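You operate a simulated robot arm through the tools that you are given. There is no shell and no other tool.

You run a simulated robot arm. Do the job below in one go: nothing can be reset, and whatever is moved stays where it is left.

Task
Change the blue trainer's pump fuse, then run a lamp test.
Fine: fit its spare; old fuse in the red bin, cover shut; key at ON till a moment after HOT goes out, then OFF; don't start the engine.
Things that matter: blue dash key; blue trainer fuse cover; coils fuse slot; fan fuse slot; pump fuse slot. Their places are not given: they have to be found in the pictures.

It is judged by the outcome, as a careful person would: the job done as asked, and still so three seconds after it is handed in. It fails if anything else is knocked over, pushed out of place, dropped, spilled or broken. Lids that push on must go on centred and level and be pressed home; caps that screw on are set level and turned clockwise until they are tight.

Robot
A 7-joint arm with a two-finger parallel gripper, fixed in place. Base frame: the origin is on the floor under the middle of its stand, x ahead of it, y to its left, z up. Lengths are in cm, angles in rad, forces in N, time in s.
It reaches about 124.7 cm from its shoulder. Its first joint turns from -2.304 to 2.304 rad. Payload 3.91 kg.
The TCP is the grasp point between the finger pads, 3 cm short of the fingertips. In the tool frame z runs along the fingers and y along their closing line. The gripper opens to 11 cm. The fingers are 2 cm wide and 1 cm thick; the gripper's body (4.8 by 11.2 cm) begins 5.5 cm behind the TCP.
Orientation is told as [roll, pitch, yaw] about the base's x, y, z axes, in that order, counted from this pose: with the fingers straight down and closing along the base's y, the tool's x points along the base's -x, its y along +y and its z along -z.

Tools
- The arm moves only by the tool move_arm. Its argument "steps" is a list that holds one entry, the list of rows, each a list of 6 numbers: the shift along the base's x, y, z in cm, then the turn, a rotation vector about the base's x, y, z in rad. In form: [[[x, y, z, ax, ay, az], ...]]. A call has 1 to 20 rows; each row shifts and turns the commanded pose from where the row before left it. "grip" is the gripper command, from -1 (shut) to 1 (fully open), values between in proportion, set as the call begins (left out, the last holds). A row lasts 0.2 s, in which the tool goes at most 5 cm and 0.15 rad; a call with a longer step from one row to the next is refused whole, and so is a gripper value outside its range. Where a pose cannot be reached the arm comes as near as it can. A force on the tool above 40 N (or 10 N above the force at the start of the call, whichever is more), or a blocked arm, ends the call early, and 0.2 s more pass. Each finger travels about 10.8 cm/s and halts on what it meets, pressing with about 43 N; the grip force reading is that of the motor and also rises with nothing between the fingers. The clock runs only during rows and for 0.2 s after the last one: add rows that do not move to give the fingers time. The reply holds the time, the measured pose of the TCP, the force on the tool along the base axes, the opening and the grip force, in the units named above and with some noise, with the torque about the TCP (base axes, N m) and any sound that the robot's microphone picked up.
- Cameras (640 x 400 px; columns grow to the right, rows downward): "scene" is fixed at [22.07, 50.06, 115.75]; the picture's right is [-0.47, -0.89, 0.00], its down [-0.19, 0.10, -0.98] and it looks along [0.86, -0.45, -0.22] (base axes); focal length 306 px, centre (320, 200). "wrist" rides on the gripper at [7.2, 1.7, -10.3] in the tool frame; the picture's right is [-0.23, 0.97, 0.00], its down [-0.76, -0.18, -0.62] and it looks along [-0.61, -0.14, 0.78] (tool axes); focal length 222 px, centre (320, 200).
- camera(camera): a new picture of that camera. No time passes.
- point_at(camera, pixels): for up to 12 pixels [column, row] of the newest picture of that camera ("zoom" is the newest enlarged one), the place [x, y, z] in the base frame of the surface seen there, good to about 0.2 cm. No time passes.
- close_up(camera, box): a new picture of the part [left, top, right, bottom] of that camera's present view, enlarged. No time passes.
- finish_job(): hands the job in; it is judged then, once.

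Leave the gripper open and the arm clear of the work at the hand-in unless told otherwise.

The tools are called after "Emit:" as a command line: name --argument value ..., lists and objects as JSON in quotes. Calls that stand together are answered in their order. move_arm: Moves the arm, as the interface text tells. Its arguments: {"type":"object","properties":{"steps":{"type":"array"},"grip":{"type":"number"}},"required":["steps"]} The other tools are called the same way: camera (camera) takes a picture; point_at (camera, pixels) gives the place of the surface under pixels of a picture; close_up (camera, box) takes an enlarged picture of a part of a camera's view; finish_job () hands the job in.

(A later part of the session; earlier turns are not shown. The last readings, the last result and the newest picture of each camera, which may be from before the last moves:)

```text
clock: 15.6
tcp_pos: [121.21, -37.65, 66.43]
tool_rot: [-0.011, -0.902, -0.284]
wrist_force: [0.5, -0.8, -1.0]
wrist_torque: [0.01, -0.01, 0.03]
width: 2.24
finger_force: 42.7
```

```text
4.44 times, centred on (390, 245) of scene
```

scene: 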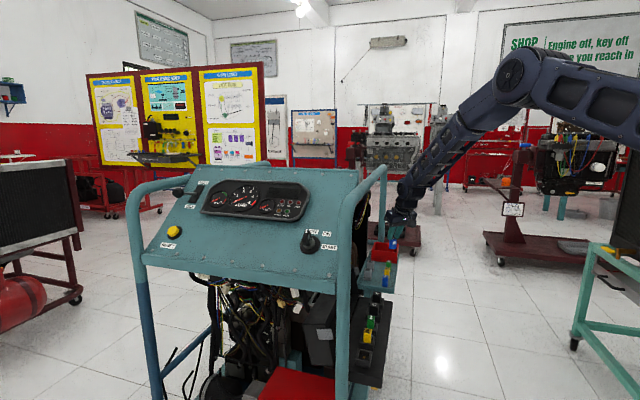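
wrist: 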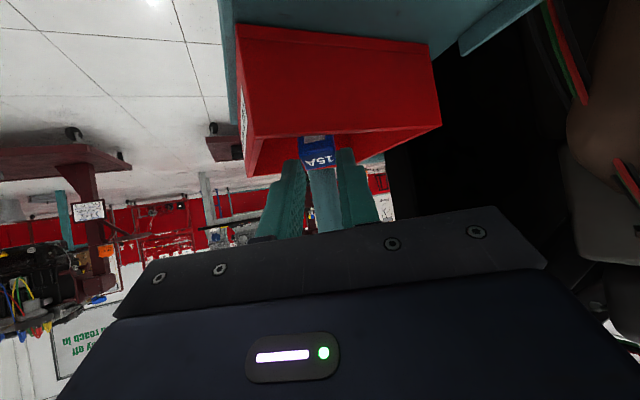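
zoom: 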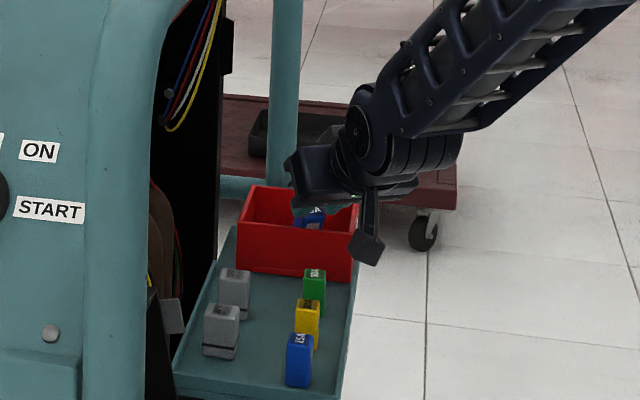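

The fuse is inside the bin, between its walls, the camera bracket clear of the spares. Opening the fingers a little to let it go.

Emit:
move_arm --steps '[[[0, 0, 0, 0, 0, 0], [0, 0, 0, 0, 0, 0], [0, 0, 0, 0, 0, 0]]]' --grip -0.25

Emit:
camera --camera "wrist"

Emit:
close_up --camera "scene" --box '[340, 200, 440, 290]'

```text
clock: 16.4
tcp_pos: [121.26, -37.66, 66.51]
tool_rot: [-0.011, -0.899, -0.285]
wrist_force: [0.4, 0.0, 0.6]
wrist_torque: [-0.03, -0.01, 0.03]
width: 4.14
finger_force: 0.1
```

```text
taken
```

wrist: 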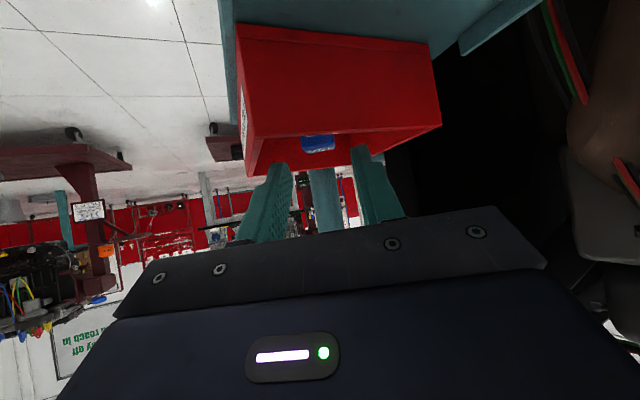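

```text
4.44 times, centred on (390, 245) of scene
```

zoom: 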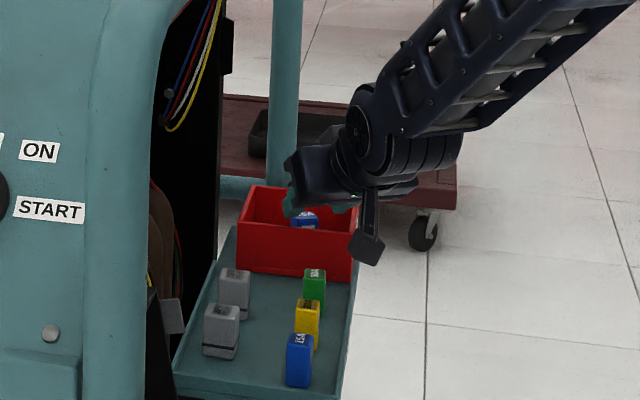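

The old fuse dropped into the bin: I see blue inside it at (318,143). Now I lift, turn back to the panel-square orientation and move above the blue spare.

Emit:
move_arm --steps '[[[0, 0, 4, 0, 0, 0], [0, 0, 4, 0, 0, 0], [0, 0, 2, 0, 0, 0], [-1, 0.95, 0, 0.0281, 0.096, 0], [-1, 0.95, 0, 0.0281, 0.096, 0], [-1, 0.95, 0, 0.0281, 0.096, 0], [-1, 0.95, 0, 0.0281, 0.096, 0], [-1, 0.95, 0, 0.0281, 0.096, 0], [-1.12, 1.04, 0, 0, 0, 0.0995], [-1.12, 1.04, 0, 0, 0, 0.0995], [-1.12, 1.04, 0, 0, 0, 0.0995], [-1.12, 1.04, 0, 0, 0, 0.0995], [-1.12, 1.04, 0, 0, 0, 0.0995], [-1.12, 1.04, 0, 0, 0, 0.0995], [-1.12, 1.04, 0, 0, 0, 0.0995], [-1.12, 1.04, 0, 0, 0, 0.0995], [-1.12, 1.04, 0, 0, 0, 0.0995], [-1.12, 1.04, 0, 0, 0, 0.0995], [-1.12, 1.04, 0, 0, 0, 0.0995]]]'

Emit:
camera --camera "wrist"

Emit:
camera --camera "scene"

```text
clock: 20.4
tcp_pos: [103.83, -21.77, 76.62]
tool_rot: [-0.011, -0.399, 0.813]
wrist_force: [0.1, 0.8, -1.0]
wrist_torque: [0.02, -0.02, -0.02]
width: 4.15
finger_force: 0.1
```

```text
taken
```

wrist: 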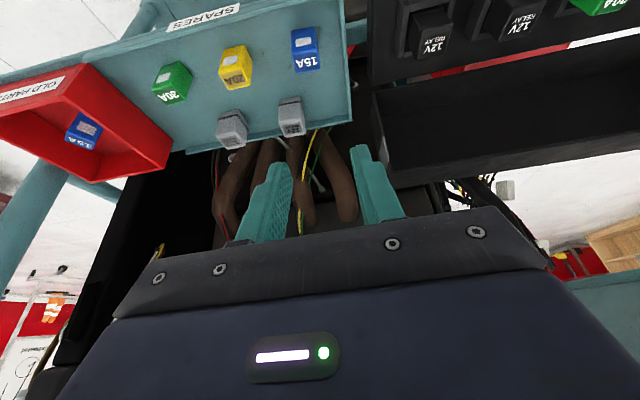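

```text
taken
```

scene: 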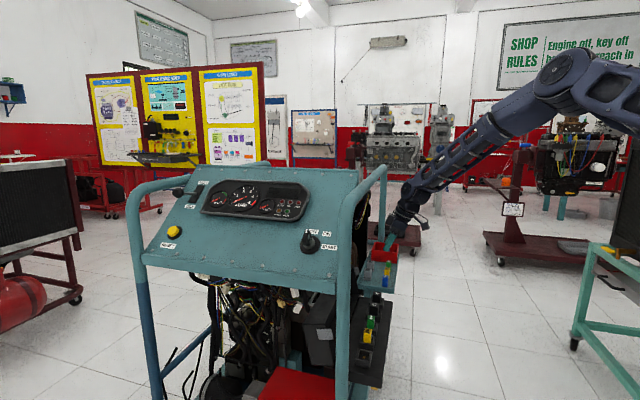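

The old 15A fuse is in the OLD PARTS bin at (83,130). The blue spare is at (305,48). I'll measure it precisely in an enlargement.

Emit:
close_up --camera "wrist" --box '[265, 10, 345, 85]'

Emit:
point_at --camera "zoom" --pixels '[[310, 180], [310, 220], [250, 160], [370, 145], [265, 240], [395, 225], [330, 250], [310, 120], [280, 255], [380, 250], [255, 200], [385, 190]]'

```text
5.33 times, centred on (305, 48) of wrist
```

zoom: 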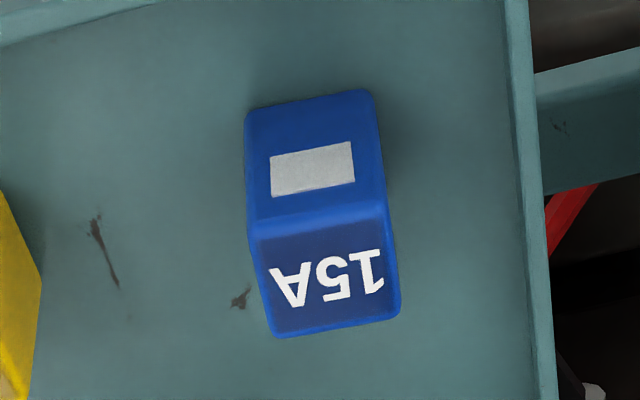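

```text
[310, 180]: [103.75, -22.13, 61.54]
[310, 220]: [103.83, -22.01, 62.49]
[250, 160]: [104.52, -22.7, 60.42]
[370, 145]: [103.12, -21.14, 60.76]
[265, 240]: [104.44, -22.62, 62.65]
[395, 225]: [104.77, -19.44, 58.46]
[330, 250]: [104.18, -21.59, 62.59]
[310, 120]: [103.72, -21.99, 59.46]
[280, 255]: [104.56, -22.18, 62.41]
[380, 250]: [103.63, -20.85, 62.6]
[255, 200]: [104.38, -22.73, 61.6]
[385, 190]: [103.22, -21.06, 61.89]
```

Spare centre is about u-aligned at (104.3,-21.2), top z 62.6. I narrow the fingers to about 3.3 cm and go down toward it, stopping above to check.

Emit:
move_arm --steps '[[[0.06, 0.08, -3, 0.007, 0.0074, 0], [0.06, 0.07, -3, 0, 0, 0], [0, 0, -2.5, 0, 0, 0], [0, 0, 0, 0, 0, 0]]]' --grip -0.4

Emit:
camera --camera "wrist"

Emit:
close_up --camera "wrist" --box '[240, 70, 420, 190]'

```text
clock: 21.4
tcp_pos: [104.21, -21.25, 67.96]
tool_rot: [0.0, -0.4, 0.807]
wrist_force: [-0.1, -0.3, 0.8]
wrist_torque: [-0.02, 0.01, -0.01]
width: 3.28
finger_force: 0.1
```

```text
taken
```

wrist: 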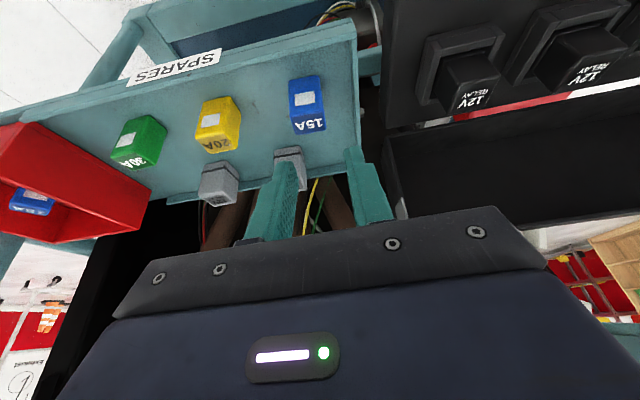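

```text
3.33 times, centred on (330, 130) of wrist
```

zoom: 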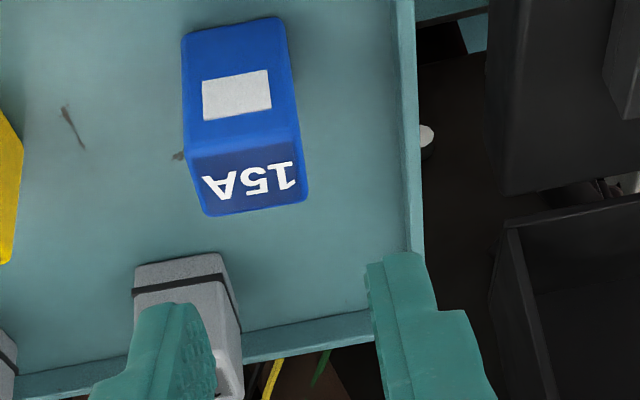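

The spare is slightly left of centre between the fingers. I make a small sideways correction and come down most of the way, then compare with the picture I had when gripping the old fuse.

Emit:
move_arm --steps '[[[-0.16, -0.53, -1.5, 0, 0, 0], [0, 0, -1.5, 0, 0, 0], [0, 0, -0.8, 0, 0, 0], [0, 0, 0, 0, 0, 0]]]'

Emit:
close_up --camera "wrist" --box '[240, 100, 420, 220]'

Emit:
close_up --camera "scene" --box '[355, 240, 415, 290]'

```text
clock: 22.4
tcp_pos: [103.89, -21.71, 64.15]
tool_rot: [0.001, -0.399, 0.805]
wrist_force: [-0.1, -0.3, 0.8]
wrist_torque: [-0.01, -0.05, -0.01]
width: 3.28
finger_force: 0.0
```

```text
3.33 times, centred on (330, 160) of wrist
```

zoom: 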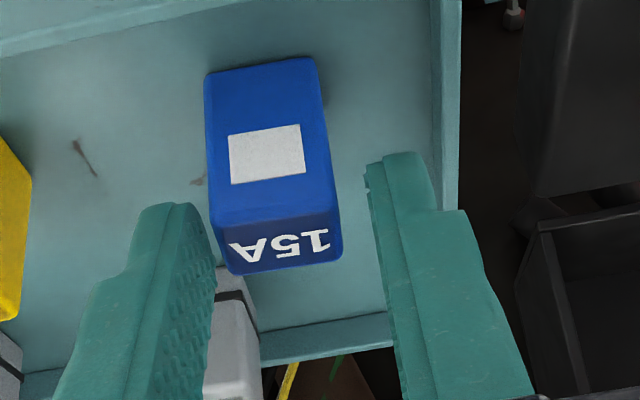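

```text
8.00 times, centred on (385, 265) of scene
```

zoom: 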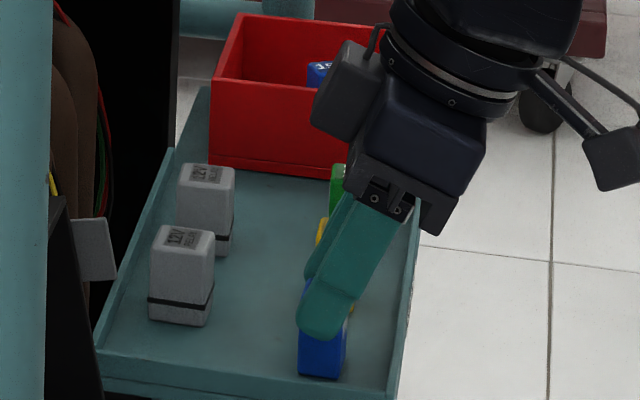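

The relative view nearly matches the one from the old fuse, about 0.6 cm higher. Going down 0.6 cm, then gripping.

Emit:
move_arm --steps '[[[0.02, 0, -0.6, 0, 0, 0], [0, 0, 0, 0, 0, 0]]]'

Emit:
close_up --camera "wrist" --box '[240, 100, 420, 220]'

```text
clock: 23.0
tcp_pos: [103.88, -21.88, 63.63]
tool_rot: [0.002, -0.4, 0.805]
wrist_force: [0.3, -0.2, 0.5]
wrist_torque: [0.03, -0.02, -0.01]
width: 3.32
finger_force: 0.0
```

```text
3.33 times, centred on (330, 160) of wrist
```

zoom: 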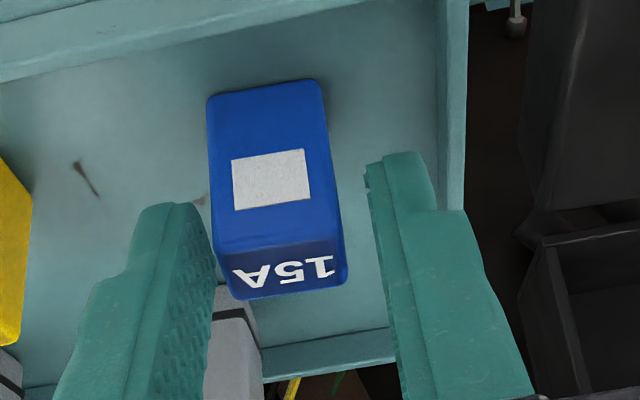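

The view is now the same as for the old fuse. Closing the gripper on the spare.

Emit:
move_arm --steps '[[[0, 0, 0, 0, 0, 0], [0, 0, 0, 0, 0, 0], [0, 0, 0, 0, 0, 0]]]' --grip -1

Emit:
close_up --camera "wrist" --box '[240, 100, 420, 220]'

```text
clock: 23.8
tcp_pos: [103.87, -21.83, 63.57]
tool_rot: [0.001, -0.399, 0.807]
wrist_force: [0.6, 0.5, 0.2]
wrist_torque: [-0.03, 0.02, 0.02]
width: 2.23
finger_force: 43.4
```

```text
3.33 times, centred on (330, 160) of wrist
```

zoom: 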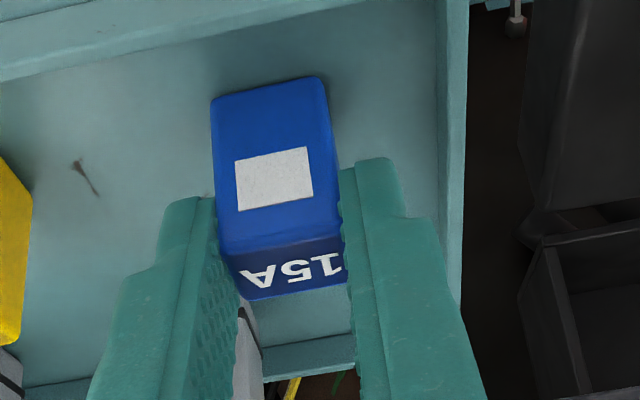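

The spare is held exactly as the old fuse was (width 2.23). I lift 12 cm and travel back along the panel to above slot 7.

Emit:
move_arm --steps '[[[0, 0, 2, 0, 0, 0], [0, 0, 5, 0, 0, 0], [0, 0, 5, 0, 0, 0], [-2.962, 3.254, 0, 0, 0, 0], [-2.962, 3.254, 0, 0, 0, 0], [-2.962, 3.254, 0, 0, 0, 0], [-2.962, 3.254, 0, 0, 0, 0], [-2.962, 3.254, 0, 0, 0, 0], [-2.962, 3.254, 0, 0, 0, 0], [-2.962, 3.254, 0, 0, 0, 0], [-2.962, 3.254, 0, 0, 0, 0], [-2.962, 3.254, 0, 0, 0, 0], [0, 0, 0, 0, 0, 0]]]'

Emit:
camera --camera "wrist"

Emit:
close_up --camera "wrist" --box '[240, 20, 400, 170]'

```text
clock: 26.6
tcp_pos: [77.07, 7.27, 75.71]
tool_rot: [0.002, -0.4, 0.807]
wrist_force: [-1.1, -0.6, -0.1]
wrist_torque: [0.01, 0.02, -0.03]
width: 2.25
finger_force: 43.2
```

```text
taken
```

wrist: 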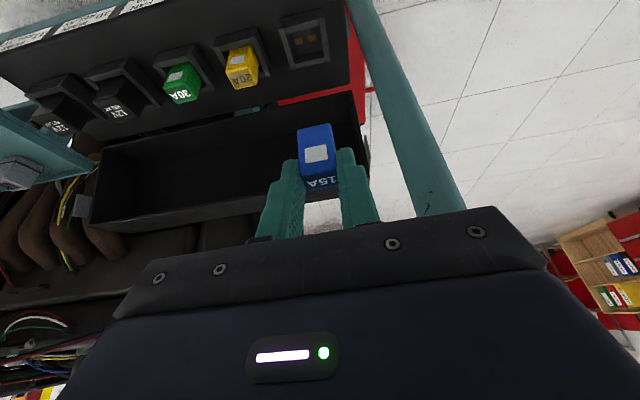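

```text
2.67 times, centred on (320, 95) of wrist
```

zoom: 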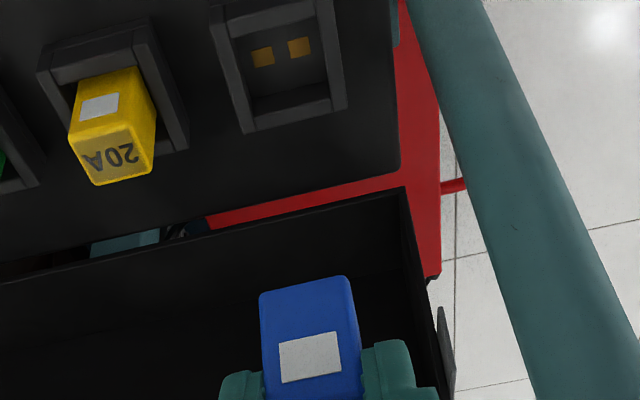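

The spare is firmly held at (316,153), same as at the grasp. Descending 10.5 cm to just above the slot ring, then checking alignment.

Emit:
move_arm --steps '[[[0, 0, -3.5, 0, 0, 0], [0, 0, -3.5, 0, 0, 0], [0, 0, -2.5, 0, 0, 0], [0, 0, -1, 0, 0, 0], [0, 0, 0, 0, 0, 0], [0, 0, 0, 0, 0, 0]]]'

Emit:
close_up --camera "wrist" --box '[240, 80, 400, 200]'

Emit:
close_up --camera "scene" --box '[340, 325, 390, 370]'

```text
clock: 28.0
tcp_pos: [77.3, 7.07, 65.19]
tool_rot: [0.001, -0.4, 0.806]
wrist_force: [-0.6, 0.0, 0.9]
wrist_torque: [-0.02, 0.01, 0.01]
width: 2.26
finger_force: 42.9
```

```text
3.33 times, centred on (320, 140) of wrist
```

zoom: 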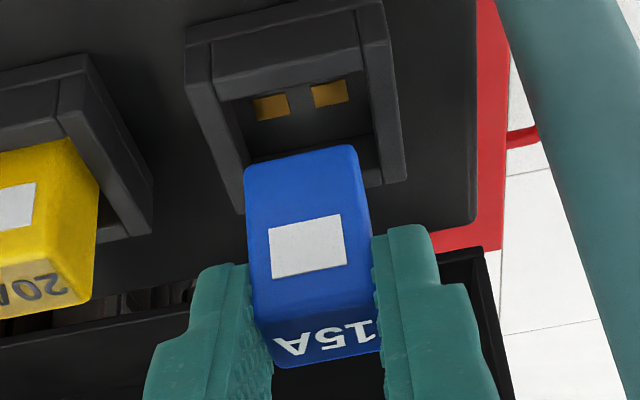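

```text
8.89 times, centred on (365, 348) of scene
```

zoom: 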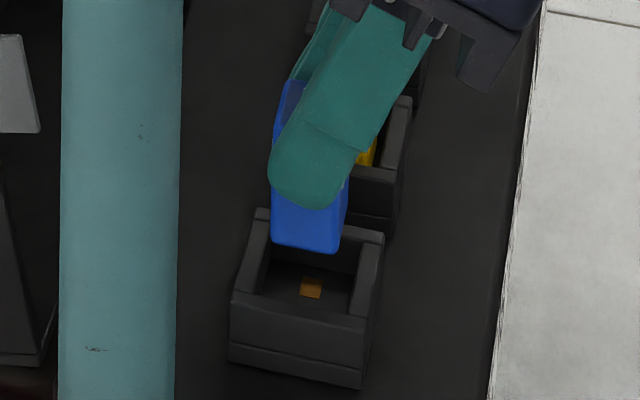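

Fuse and slot line up: the fuse's edges in the scene (cols 359.5–367.6) match the old fuse's seated edges. Pressing it in slowly by 2.6 cm.

Emit:
move_arm --steps '[[[0, 0, -0.8, 0, 0, 0], [0, 0, -0.5, 0, 0, 0], [0, 0, -0.4, 0, 0, 0], [0, 0, -0.4, 0, 0, 0], [0, 0, -0.3, 0, 0, 0], [0, 0, -0.2, 0, 0, 0], [0, 0, 0, 0, 0, 0]]]'

Emit:
close_up --camera "wrist" --box '[240, 80, 400, 200]'

Emit:
close_up --camera "scene" --box '[340, 325, 390, 370]'

```text
clock: 29.6
tcp_pos: [77.3, 7.38, 62.64]
tool_rot: [0.0, -0.401, 0.806]
wrist_force: [0.6, -0.1, 1.0]
wrist_torque: [-0.01, 0.03, -0.01]
width: 2.27
finger_force: 42.9
```

```text
3.33 times, centred on (320, 140) of wrist
```

zoom: 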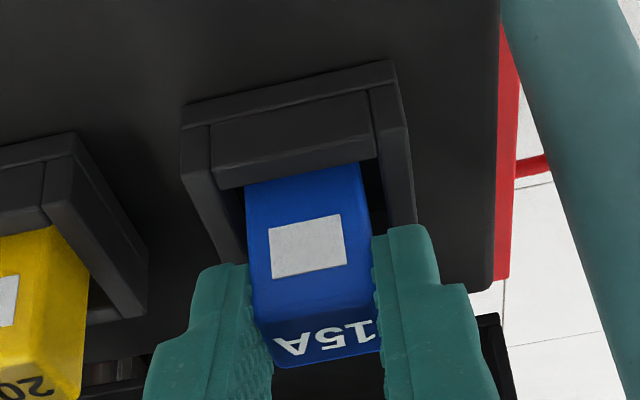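

```text
8.89 times, centred on (365, 348) of scene
```

zoom: 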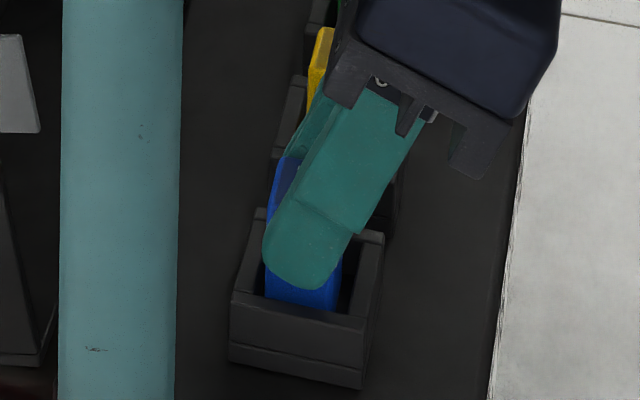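

No contact force yet (1 N) and the fuse hasn't slipped in the fingers. I'll press down further in small steps and watch the force.

Emit:
move_arm --steps '[[[0, 0, -0.1, 0, 0, 0], [0, 0, -0.1, 0, 0, 0], [0, 0, 0, 0, 0, 0]]]'

Emit:
close_up --camera "wrist" --box '[240, 80, 400, 200]'

```text
clock: 30.4
tcp_pos: [77.29, 7.34, 62.61]
tool_rot: [0.002, -0.403, 0.806]
wrist_force: [-1.8, -2.7, 31.7]
wrist_torque: [0.15, 0.01, 0.0]
width: 2.21
finger_force: 42.9
```

```text
3.33 times, centred on (320, 140) of wrist
```

zoom: 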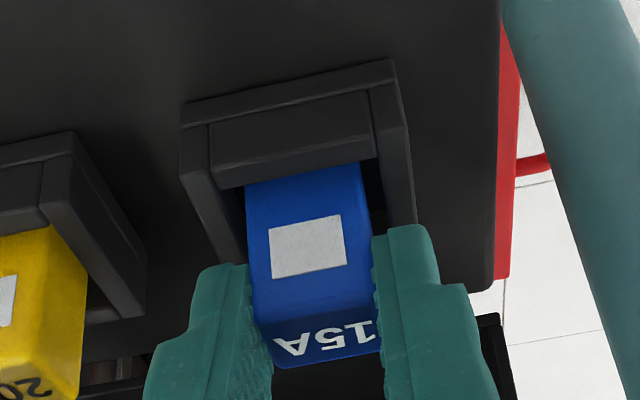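

Upward force rises to 31.7 N: the fuse is bottomed in the slot. I release with a modest opening and check its height against the neighbours.

Emit:
move_arm --steps '[[[0, 0, 0, 0, 0, 0], [0, 0, 0, 0, 0, 0], [0, 0, 2, 0, 0, 0], [0, 0, 4, 0, 0, 0], [0, 0, 4, 0, 0, 0], [0, 0, 0, 0, 0, 0]]]' --grip -0.22

Emit:
camera --camera "wrist"

Emit:
close_up --camera "scene" --box '[340, 335, 390, 370]'

Emit:
point_at --camera "zoom" --pixels '[[312, 130], [290, 118], [290, 150], [330, 150], [300, 200], [325, 200], [310, 240], [320, 300]]'

```text
clock: 31.8
tcp_pos: [77.09, 7.25, 72.29]
tool_rot: [0.002, -0.4, 0.807]
wrist_force: [0.1, 0.1, 0.2]
wrist_torque: [-0.01, 0.05, 0.03]
width: 4.28
finger_force: 0.1
```

```text
taken
```

wrist: 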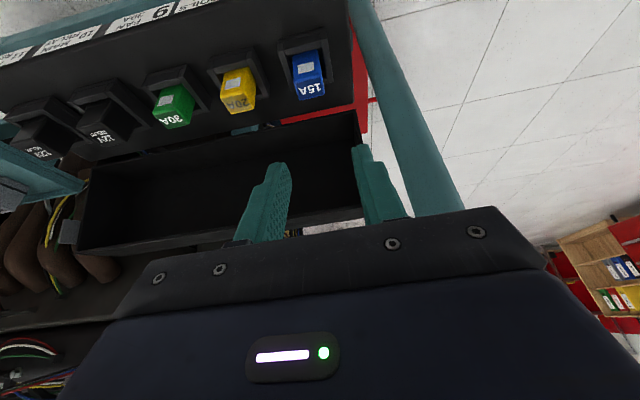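

```text
11.43 times, centred on (365, 352) of scene
```

zoom: 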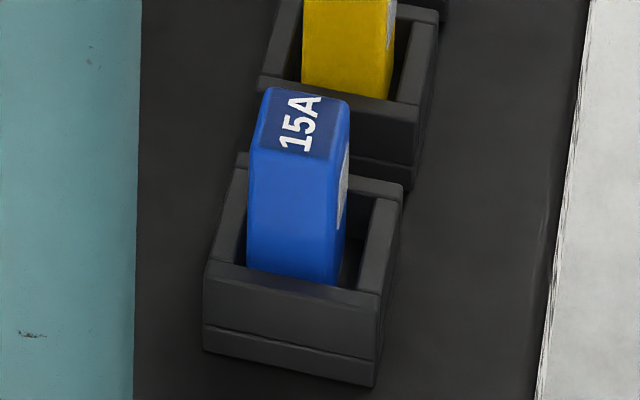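

```text
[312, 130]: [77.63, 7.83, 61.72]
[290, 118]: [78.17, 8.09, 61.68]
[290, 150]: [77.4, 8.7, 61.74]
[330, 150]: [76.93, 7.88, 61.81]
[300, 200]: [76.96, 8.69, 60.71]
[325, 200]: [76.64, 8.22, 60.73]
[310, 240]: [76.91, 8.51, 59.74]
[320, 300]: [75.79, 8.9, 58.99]
```

The new fuse's top is at z 61.7, exactly as the old one was, so it is fully down. It sits about 0.2 cm further back than the old one did; I'll compare with its neighbours from the wrist camera.

Emit:
close_up --camera "wrist" --box '[265, 20, 345, 110]'

Emit:
close_up --camera "scene" --box '[335, 305, 400, 375]'

```text
4.44 times, centred on (305, 65) of wrist
```

zoom: 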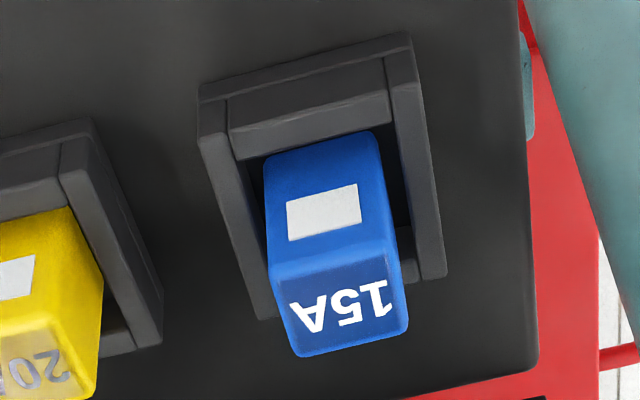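

```text
5.71 times, centred on (368, 340) of scene
```

zoom: 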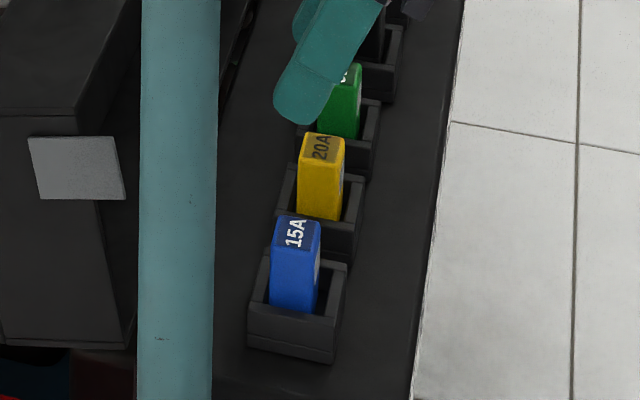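

It sits slightly back from the front wall compared with the yellow one. I'll regrip it and slide it about 0.2 cm forward to the old fuse's exact position, keeping it down.

Emit:
move_arm --steps '[[[0, 0, -4, 0, 0, 0], [0, 0, -3.5, 0, 0, 0], [0, 0, -1.5, 0, 0, 0], [0, 0, -0.75, 0, 0, 0], [0, 0, 0, 0, 0, 0]]]'

Emit:
close_up --camera "wrist" --box '[240, 100, 420, 220]'

```text
clock: 33.0
tcp_pos: [77.32, 7.19, 62.41]
tool_rot: [0.002, -0.4, 0.807]
wrist_force: [0.2, 0.4, 0.5]
wrist_torque: [-0.02, 0.0, 0.0]
width: 4.28
finger_force: 0.0
```

```text
3.33 times, centred on (330, 160) of wrist
```

zoom: 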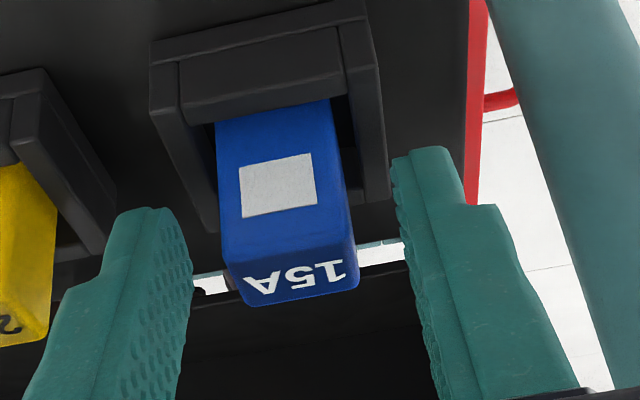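

Fingers are around it again. Closing, then sliding 0.2 cm forward with only slight down bias.

Emit:
move_arm --steps '[[[0, 0, 0, 0, 0, 0], [0, 0, 0, 0, 0, 0]]]' --grip -1

Emit:
move_arm --steps '[[[-0.07, -0.073, 0, 0, 0, 0], [-0.07, -0.073, 0, 0, 0, 0], [0, 0, 0, 0, 0, 0]]]'

Emit:
close_up --camera "wrist" --box '[240, 100, 420, 220]'

Emit:
close_up --camera "scene" --box '[340, 335, 390, 370]'

```text
clock: 33.6
tcp_pos: [77.28, 7.16, 62.59]
tool_rot: [0.001, -0.4, 0.807]
wrist_force: [1.0, 0.2, -0.3]
wrist_torque: [0.0, 0.03, -0.03]
width: 2.25
finger_force: 42.9
```

```text
clock: 34.4
tcp_pos: [77.27, 7.05, 62.47]
tool_rot: [0.002, -0.399, 0.807]
wrist_force: [0.4, 0.1, -0.4]
wrist_torque: [0.02, -0.01, -0.01]
width: 2.23
finger_force: 43.2
```

```text
3.33 times, centred on (330, 160) of wrist
```

zoom: 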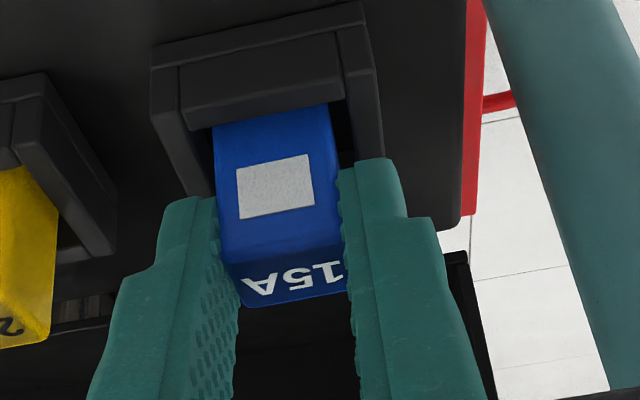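

```text
11.43 times, centred on (365, 352) of scene
```

zoom: 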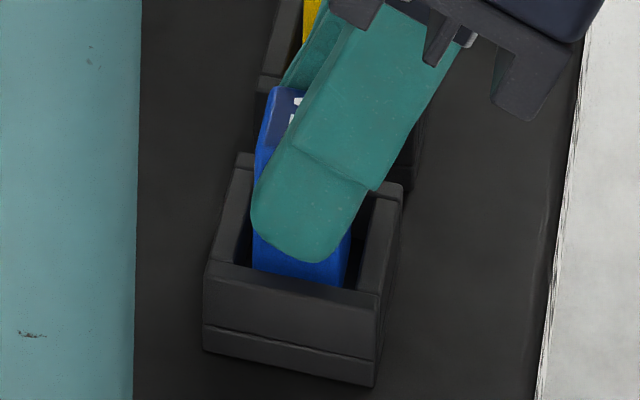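

The fuse slid back to the old fuse's position (cols 252–350 vs 256–350). Releasing and lifting clear.

Emit:
move_arm --steps '[[[0, 0, 0, 0, 0, 0], [0, 0, 0, 0, 0, 0], [0, 0, 2, 0, 0, 0], [0, 0, 4, 0, 0, 0], [0, 0, 4, 0, 0, 0], [0, 0, 0, 0, 0, 0]]]' --grip -0.22

Emit:
close_up --camera "scene" --box '[340, 335, 390, 370]'

Emit:
point_at --camera "zoom" --pixels '[[312, 130], [290, 118], [290, 150], [330, 150], [300, 200], [325, 200], [310, 240], [320, 300], [280, 240], [335, 118]]'

Emit:
close_up --camera "wrist" --box '[200, 10, 360, 130]'

```text
clock: 35.8
tcp_pos: [77.07, 7.36, 72.72]
tool_rot: [0.003, -0.4, 0.807]
wrist_force: [0.4, 0.0, 0.3]
wrist_torque: [0.0, -0.01, 0.03]
width: 4.31
finger_force: 0.1
```

```text
11.43 times, centred on (365, 352) of scene
```

zoom: 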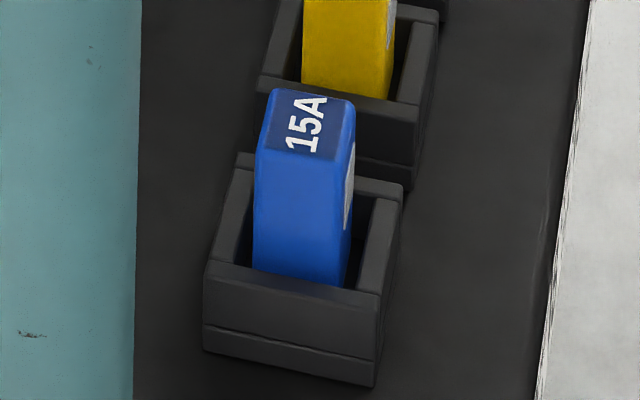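

```text
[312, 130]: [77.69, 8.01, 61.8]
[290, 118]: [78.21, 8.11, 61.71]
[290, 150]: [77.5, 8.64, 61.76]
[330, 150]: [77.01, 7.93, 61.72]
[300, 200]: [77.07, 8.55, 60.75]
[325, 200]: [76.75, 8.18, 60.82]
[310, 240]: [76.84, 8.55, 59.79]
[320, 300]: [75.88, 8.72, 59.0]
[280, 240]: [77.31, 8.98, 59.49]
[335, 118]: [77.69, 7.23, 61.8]
```

```text
3.33 times, centred on (280, 70) of wrist
```

zoom: 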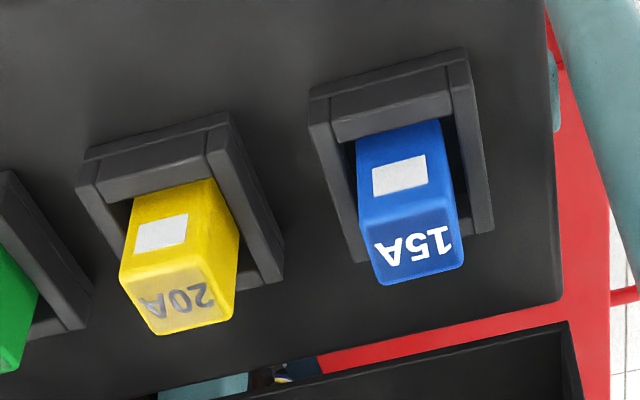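

The new fuse is seated, matching the old one's place. Next the cover: I'll look closely at it, its grey end tabs and its hinge side.

Emit:
close_up --camera "scene" --box '[300, 300, 355, 370]'

Emit:
close_up --camera "wrist" --box '[300, 90, 400, 240]'

Emit:
close_up --camera "wrist" --box '[30, 120, 250, 280]'

```text
5.71 times, centred on (328, 335) of scene
```

zoom: 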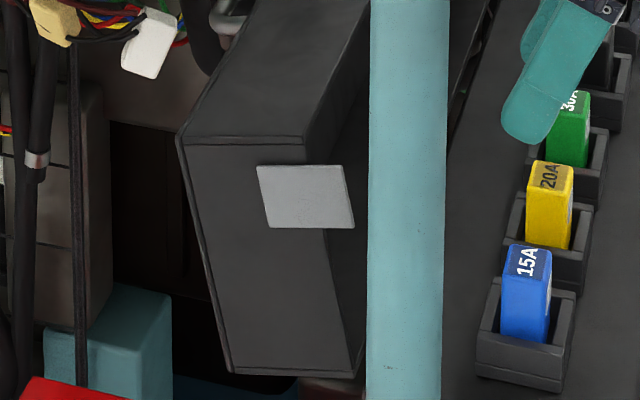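

```text
2.67 times, centred on (350, 165) of wrist
```

zoom: 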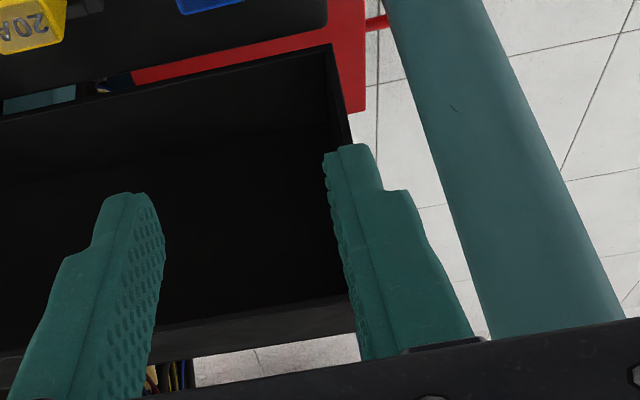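

```text
2.50 times, centred on (140, 200) of wrist
```

zoom: 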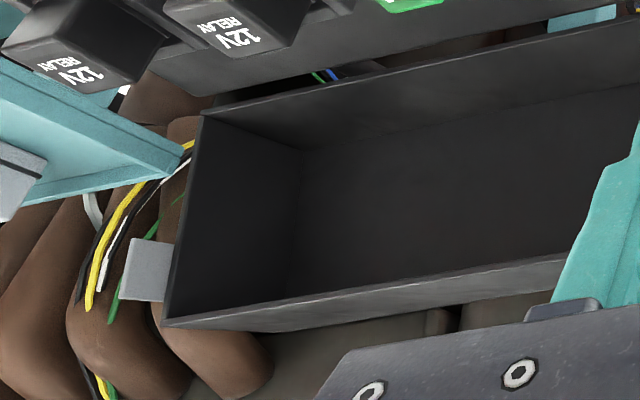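

The far end tab shows at (145,270) in this enlargement. Measuring its corners, then the near one.

Emit:
point_at --camera "zoom" --pixels '[[135, 245], [165, 250], [160, 292], [125, 292], [145, 270], [203, 120], [190, 200], [170, 318], [300, 160], [400, 200], [300, 318], [450, 285]]'

Emit:
close_up --camera "scene" --box '[300, 300, 355, 370]'

Emit:
point_at --camera "zoom" --pixels '[[265, 172], [338, 172], [347, 220], [278, 220], [305, 195], [240, 200], [200, 160], [300, 250], [250, 350], [330, 350], [300, 150], [360, 60]]'

```text
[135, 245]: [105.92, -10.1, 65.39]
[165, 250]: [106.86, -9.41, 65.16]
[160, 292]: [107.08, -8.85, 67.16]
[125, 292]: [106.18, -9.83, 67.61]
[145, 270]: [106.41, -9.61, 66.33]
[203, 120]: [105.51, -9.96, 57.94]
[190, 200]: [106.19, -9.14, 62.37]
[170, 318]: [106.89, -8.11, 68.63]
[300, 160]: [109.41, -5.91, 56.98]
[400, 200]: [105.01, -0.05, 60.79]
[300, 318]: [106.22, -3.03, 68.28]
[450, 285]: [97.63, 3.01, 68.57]
```

```text
5.71 times, centred on (328, 335) of scene
```

zoom: 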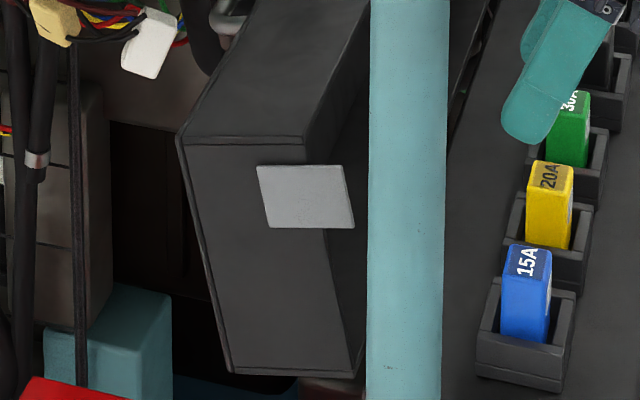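

```text
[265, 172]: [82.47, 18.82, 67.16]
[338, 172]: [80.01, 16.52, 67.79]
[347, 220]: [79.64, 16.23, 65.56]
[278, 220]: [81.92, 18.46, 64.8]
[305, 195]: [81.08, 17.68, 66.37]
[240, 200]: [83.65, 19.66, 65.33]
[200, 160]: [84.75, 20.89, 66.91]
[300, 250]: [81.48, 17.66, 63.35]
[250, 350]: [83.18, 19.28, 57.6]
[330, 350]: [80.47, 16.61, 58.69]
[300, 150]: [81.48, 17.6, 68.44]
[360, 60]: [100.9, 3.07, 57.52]
```

The cover leans back about 12° past upright, hinged at the panel's rear edge, with flat grey tabs on both ends that stick 1.6 cm past its rim. I plan to pinch the far-end wall and tab (away from the post), swing the cover over on an arc, then press it down. Moving there with the tool tilted further forward.

Emit:
move_arm --steps '[[[0, 0, 3, 0, 0, -0.022], [2.96, -2.74, -0.3, 0.0619, -0.0619, 0], [2.96, -2.74, -0.3, 0.0619, -0.0619, 0], [2.96, -2.74, -0.3, 0.0619, -0.0619, 0], [2.96, -2.74, -0.3, 0.0619, -0.0619, 0], [2.96, -2.74, -0.3, 0.0619, -0.0619, 0], [2.96, -2.74, -0.3, 0.0619, -0.0619, 0], [2.96, -2.74, -0.3, 0.0619, -0.0619, 0], [2.96, -2.74, -0.3, 0.0619, -0.0619, 0], [0, 0, 0, 0, 0, 0]]]'

Emit:
camera --camera "wrist"

Emit:
camera --camera "scene"

```text
clock: 38.0
tcp_pos: [100.81, -15.12, 73.63]
tool_rot: [0.002, -1.1, 0.783]
wrist_force: [0.2, -0.5, 0.6]
wrist_torque: [0.02, -0.01, 0.0]
width: 4.28
finger_force: 0.1
```

```text
taken
```

wrist: 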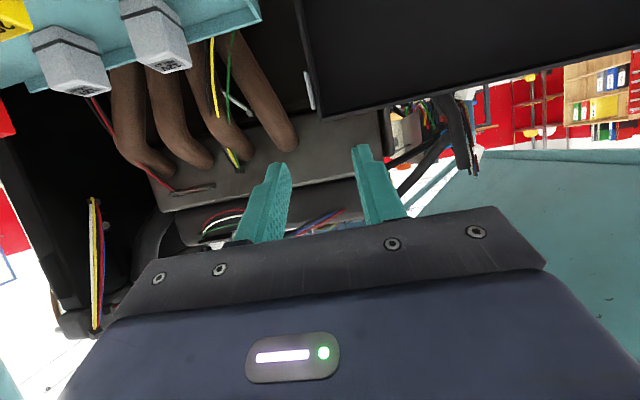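

```text
taken
```

scene: 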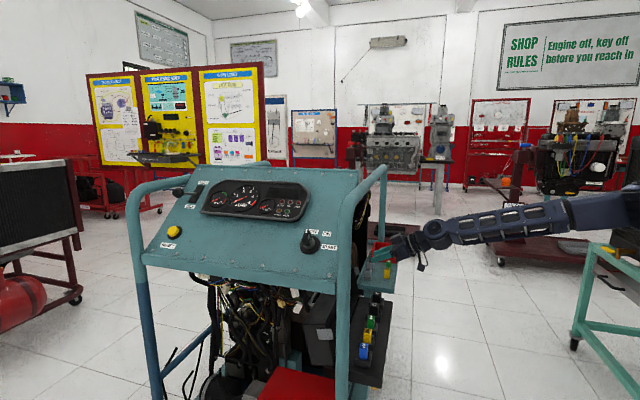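

The far end of the cover is at top, with its tab edge-on near (310,88). I'll enlarge and measure it.

Emit:
close_up --camera "wrist" --box '[260, 20, 400, 170]'

Emit:
point_at --camera "zoom" --pixels '[[291, 165], [295, 195], [289, 140], [283, 60], [300, 130], [310, 245], [330, 245], [360, 150], [450, 220], [300, 220], [275, 30], [296, 215]]'

```text
2.67 times, centred on (330, 95) of wrist
```

zoom: 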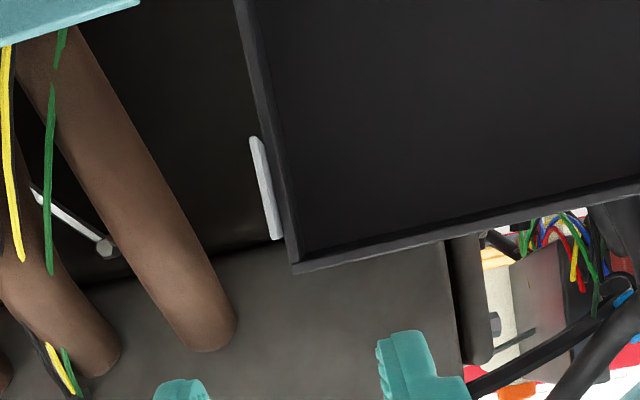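

```text
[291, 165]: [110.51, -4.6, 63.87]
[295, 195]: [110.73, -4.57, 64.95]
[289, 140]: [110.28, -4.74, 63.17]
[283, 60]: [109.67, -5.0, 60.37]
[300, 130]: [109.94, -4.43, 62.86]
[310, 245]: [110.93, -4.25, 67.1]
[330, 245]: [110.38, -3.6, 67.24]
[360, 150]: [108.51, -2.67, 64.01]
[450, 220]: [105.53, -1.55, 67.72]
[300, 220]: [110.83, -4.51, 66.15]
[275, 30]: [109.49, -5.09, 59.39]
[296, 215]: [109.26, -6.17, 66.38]
```

Now pointing on the tab edge itself and the rim of the end wall.

Emit:
point_at --camera "zoom" --pixels '[[257, 150], [262, 180], [268, 205], [273, 225], [254, 140], [262, 110], [275, 150], [283, 200], [293, 262], [250, 60], [270, 180], [258, 180]]'

Emit:
close_up --camera "wrist" --box '[290, 50, 340, 120]'

Emit:
point_at --camera "zoom" --pixels '[[260, 100], [280, 200], [300, 280], [290, 200], [310, 200], [330, 250], [340, 330], [330, 200]]'

```text
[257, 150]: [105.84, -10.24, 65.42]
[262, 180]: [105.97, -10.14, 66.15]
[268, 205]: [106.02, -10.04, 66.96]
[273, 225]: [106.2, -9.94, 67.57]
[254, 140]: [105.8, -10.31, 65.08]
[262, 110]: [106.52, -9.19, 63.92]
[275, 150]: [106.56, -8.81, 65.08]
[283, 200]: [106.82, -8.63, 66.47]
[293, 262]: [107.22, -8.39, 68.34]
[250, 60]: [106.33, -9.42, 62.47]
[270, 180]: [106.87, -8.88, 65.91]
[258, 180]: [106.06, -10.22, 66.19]
```

```text
5.71 times, centred on (315, 85) of wrist
```

zoom: 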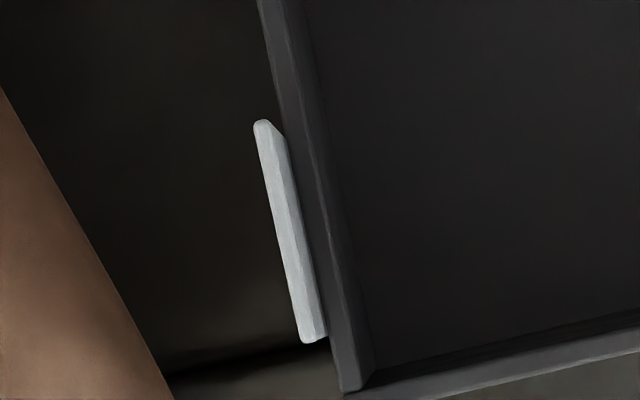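

```text
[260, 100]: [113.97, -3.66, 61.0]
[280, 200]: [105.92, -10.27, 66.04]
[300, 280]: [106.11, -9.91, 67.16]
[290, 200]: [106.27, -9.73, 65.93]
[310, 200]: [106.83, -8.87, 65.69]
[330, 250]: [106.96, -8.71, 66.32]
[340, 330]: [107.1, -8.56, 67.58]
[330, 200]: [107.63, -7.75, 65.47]
```

The tab front edge is at about (106.0,-10.1) protruding 1.6 cm past the wall rim at (106.9,-8.8). I lower and advance along the tool axis so one finger goes inside the cover's end wall and one outside its tab.

Emit:
move_arm --steps '[[[0.45, 0.5, -2, 0, 0, 0], [0.45, 0.5, -2, 0, 0, 0], [1.3, 1.3, -0.9, 0, 0, 0], [1.3, 1.3, -0.9, 0, 0, 0], [0, 0, 0, 0, 0, 0]]]'

Emit:
camera --camera "wrist"

Emit:
close_up --camera "scene" --box '[320, 230, 440, 330]'

```text
clock: 39.2
tcp_pos: [104.28, -11.04, 67.47]
tool_rot: [0.003, -1.101, 0.782]
wrist_force: [0.0, 0.2, 1.1]
wrist_torque: [0.04, 0.01, 0.04]
width: 4.28
finger_force: 0.1
```

```text
taken
```

wrist: 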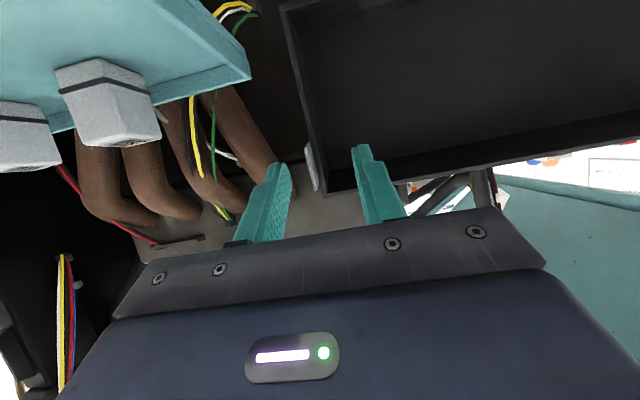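

```text
4.00 times, centred on (380, 280) of scene
```

zoom: 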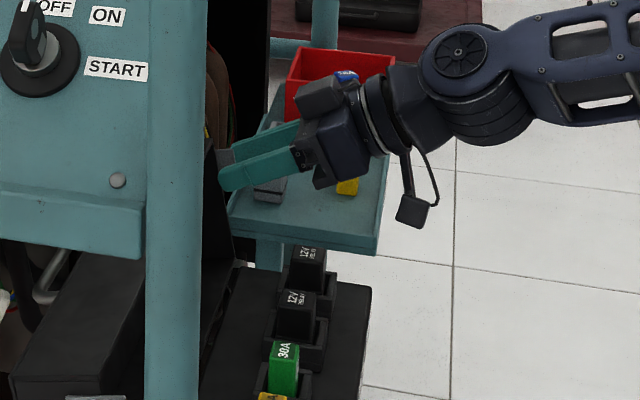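

The tab at (312,165) lies between the fingers. Advancing the last 1.5 cm along the axis and then looking again.

Emit:
move_arm --steps '[[[0.57, 0.36, -0.33, 0, 0, 0], [0.56, 0.35, -0.34, 0, 0, 0], [0, 0, 0, 0, 0, 0]]]'

Emit:
close_up --camera "wrist" --box '[220, 100, 420, 240]'

Emit:
close_up --camera "scene" --box '[340, 240, 410, 300]'

```text
clock: 40.0
tcp_pos: [105.25, -10.41, 66.69]
tool_rot: [0.004, -1.102, 0.785]
wrist_force: [0.1, 0.0, 0.0]
wrist_torque: [0.01, 0.03, -0.01]
width: 4.29
finger_force: 0.1
```

```text
2.86 times, centred on (320, 170) of wrist
```

zoom: 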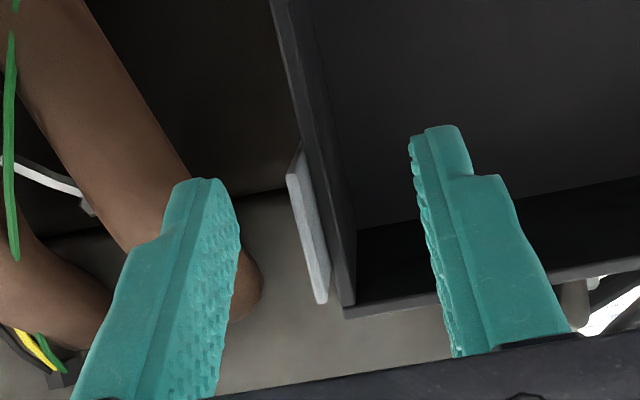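

```text
6.67 times, centred on (375, 270) of scene
```

zoom: 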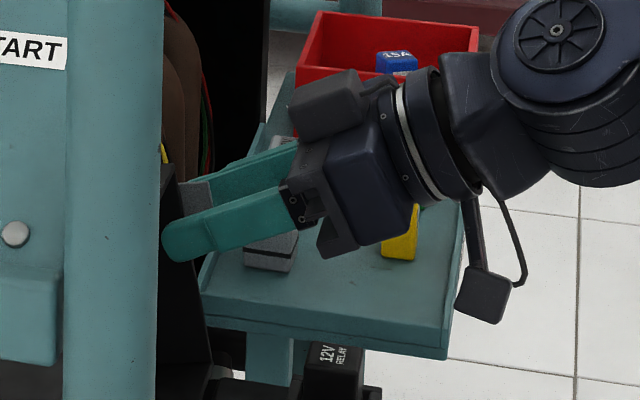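

One finger is inside the end wall, the other outside the tab. Closing to pinch them.

Emit:
move_arm --steps '[[[0, 0, 0, 0, 0, 0], [0, 0, 0, 0, 0, 0], [0, 0, 0, 0, 0, 0]]]' --grip -1

Emit:
close_up --camera "wrist" --box '[220, 100, 420, 240]'

```text
clock: 40.8
tcp_pos: [105.28, -10.38, 66.66]
tool_rot: [0.004, -1.101, 0.782]
wrist_force: [-6.0, 3.1, 1.5]
wrist_torque: [-0.08, -0.07, 0.24]
width: 0.34
finger_force: 43.1
```

```text
2.86 times, centred on (320, 170) of wrist
```

zoom: 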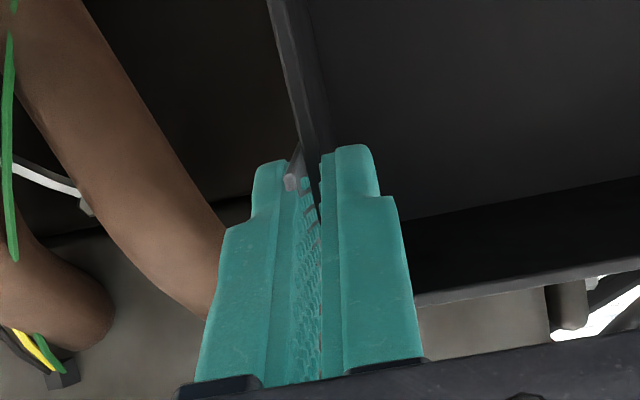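

Something thin (0.34 cm, the tab/wall) is pinched. I now start swinging the cover along its arc: first four small steps toward the robot side, checking force and picture.

Emit:
move_arm --steps '[[[-0.6, -0.6, 0.07, 0.0189, -0.0189, 0], [-0.605, -0.605, -0.01, 0.0189, -0.0189, 0], [-0.605, -0.605, -0.09, 0.0189, -0.0189, 0], [-0.598, -0.598, -0.166, 0.0189, -0.0189, 0], [0, 0, 0, 0, 0, 0]]]'

Emit:
close_up --camera "wrist" --box '[220, 60, 520, 240]'

Emit:
close_up --camera "scene" --box '[290, 240, 410, 380]'

```text
clock: 42.0
tcp_pos: [103.16, -12.7, 66.53]
tool_rot: [0.004, -1.206, 0.784]
wrist_force: [-4.3, 20.6, 11.8]
wrist_torque: [0.84, -1.08, 0.37]
width: 0.35
finger_force: 43.4
```

```text
2.13 times, centred on (370, 150) of wrist
```

zoom: 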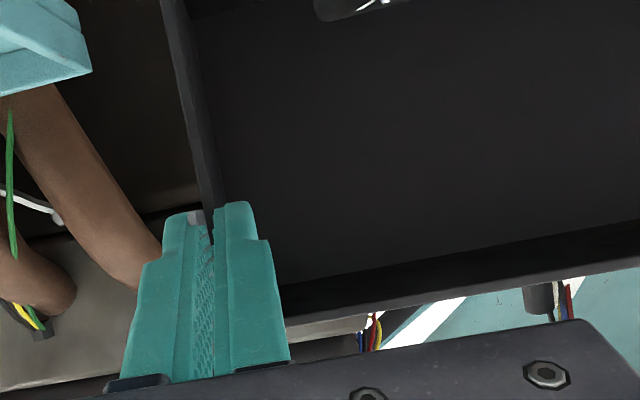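

```text
2.86 times, centred on (350, 310) of scene
```

zoom: 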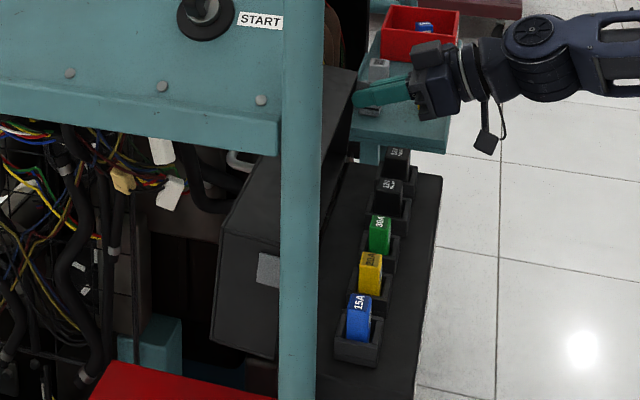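

The cover follows: its near end has leaned forward. There is a side force of about 17 N along the panel, so I shift slightly back (-0.15 cm along the panel) and continue the arc.

Emit:
move_arm --steps '[[[-0.693, -0.481, -0.244, 0.025, -0.025, 0], [-0.571, -0.571, -0.319, 0.025, -0.025, 0], [-0.55, -0.55, -0.392, 0.02, -0.02, 0], [0, 0, 0, 0, 0, 0]]]'

Emit:
close_up --camera "wrist" --box '[220, 60, 520, 240]'

Emit:
close_up --camera "scene" --box '[290, 240, 410, 380]'

```text
clock: 43.0
tcp_pos: [101.2, -14.47, 65.62]
tool_rot: [0.008, -1.307, 0.78]
wrist_force: [-3.7, 10.8, -0.3]
wrist_torque: [0.21, -0.46, 0.3]
width: 0.34
finger_force: 43.4
```

```text
2.13 times, centred on (370, 150) of wrist
```

zoom: 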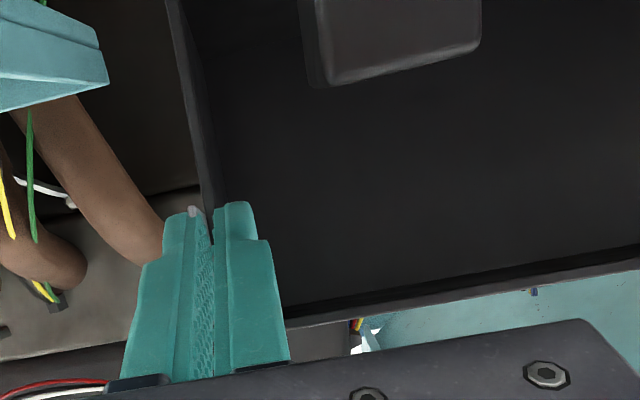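

```text
2.86 times, centred on (350, 310) of scene
```

zoom: 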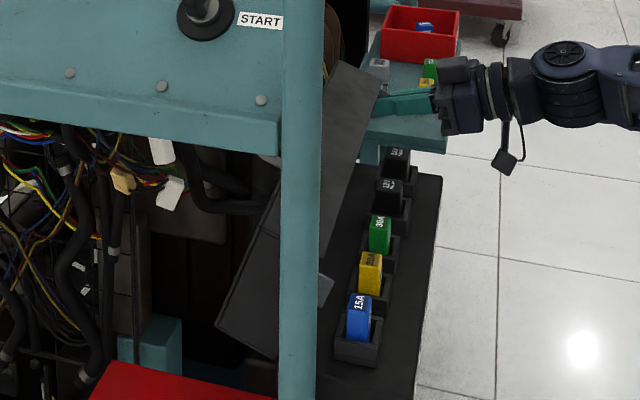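

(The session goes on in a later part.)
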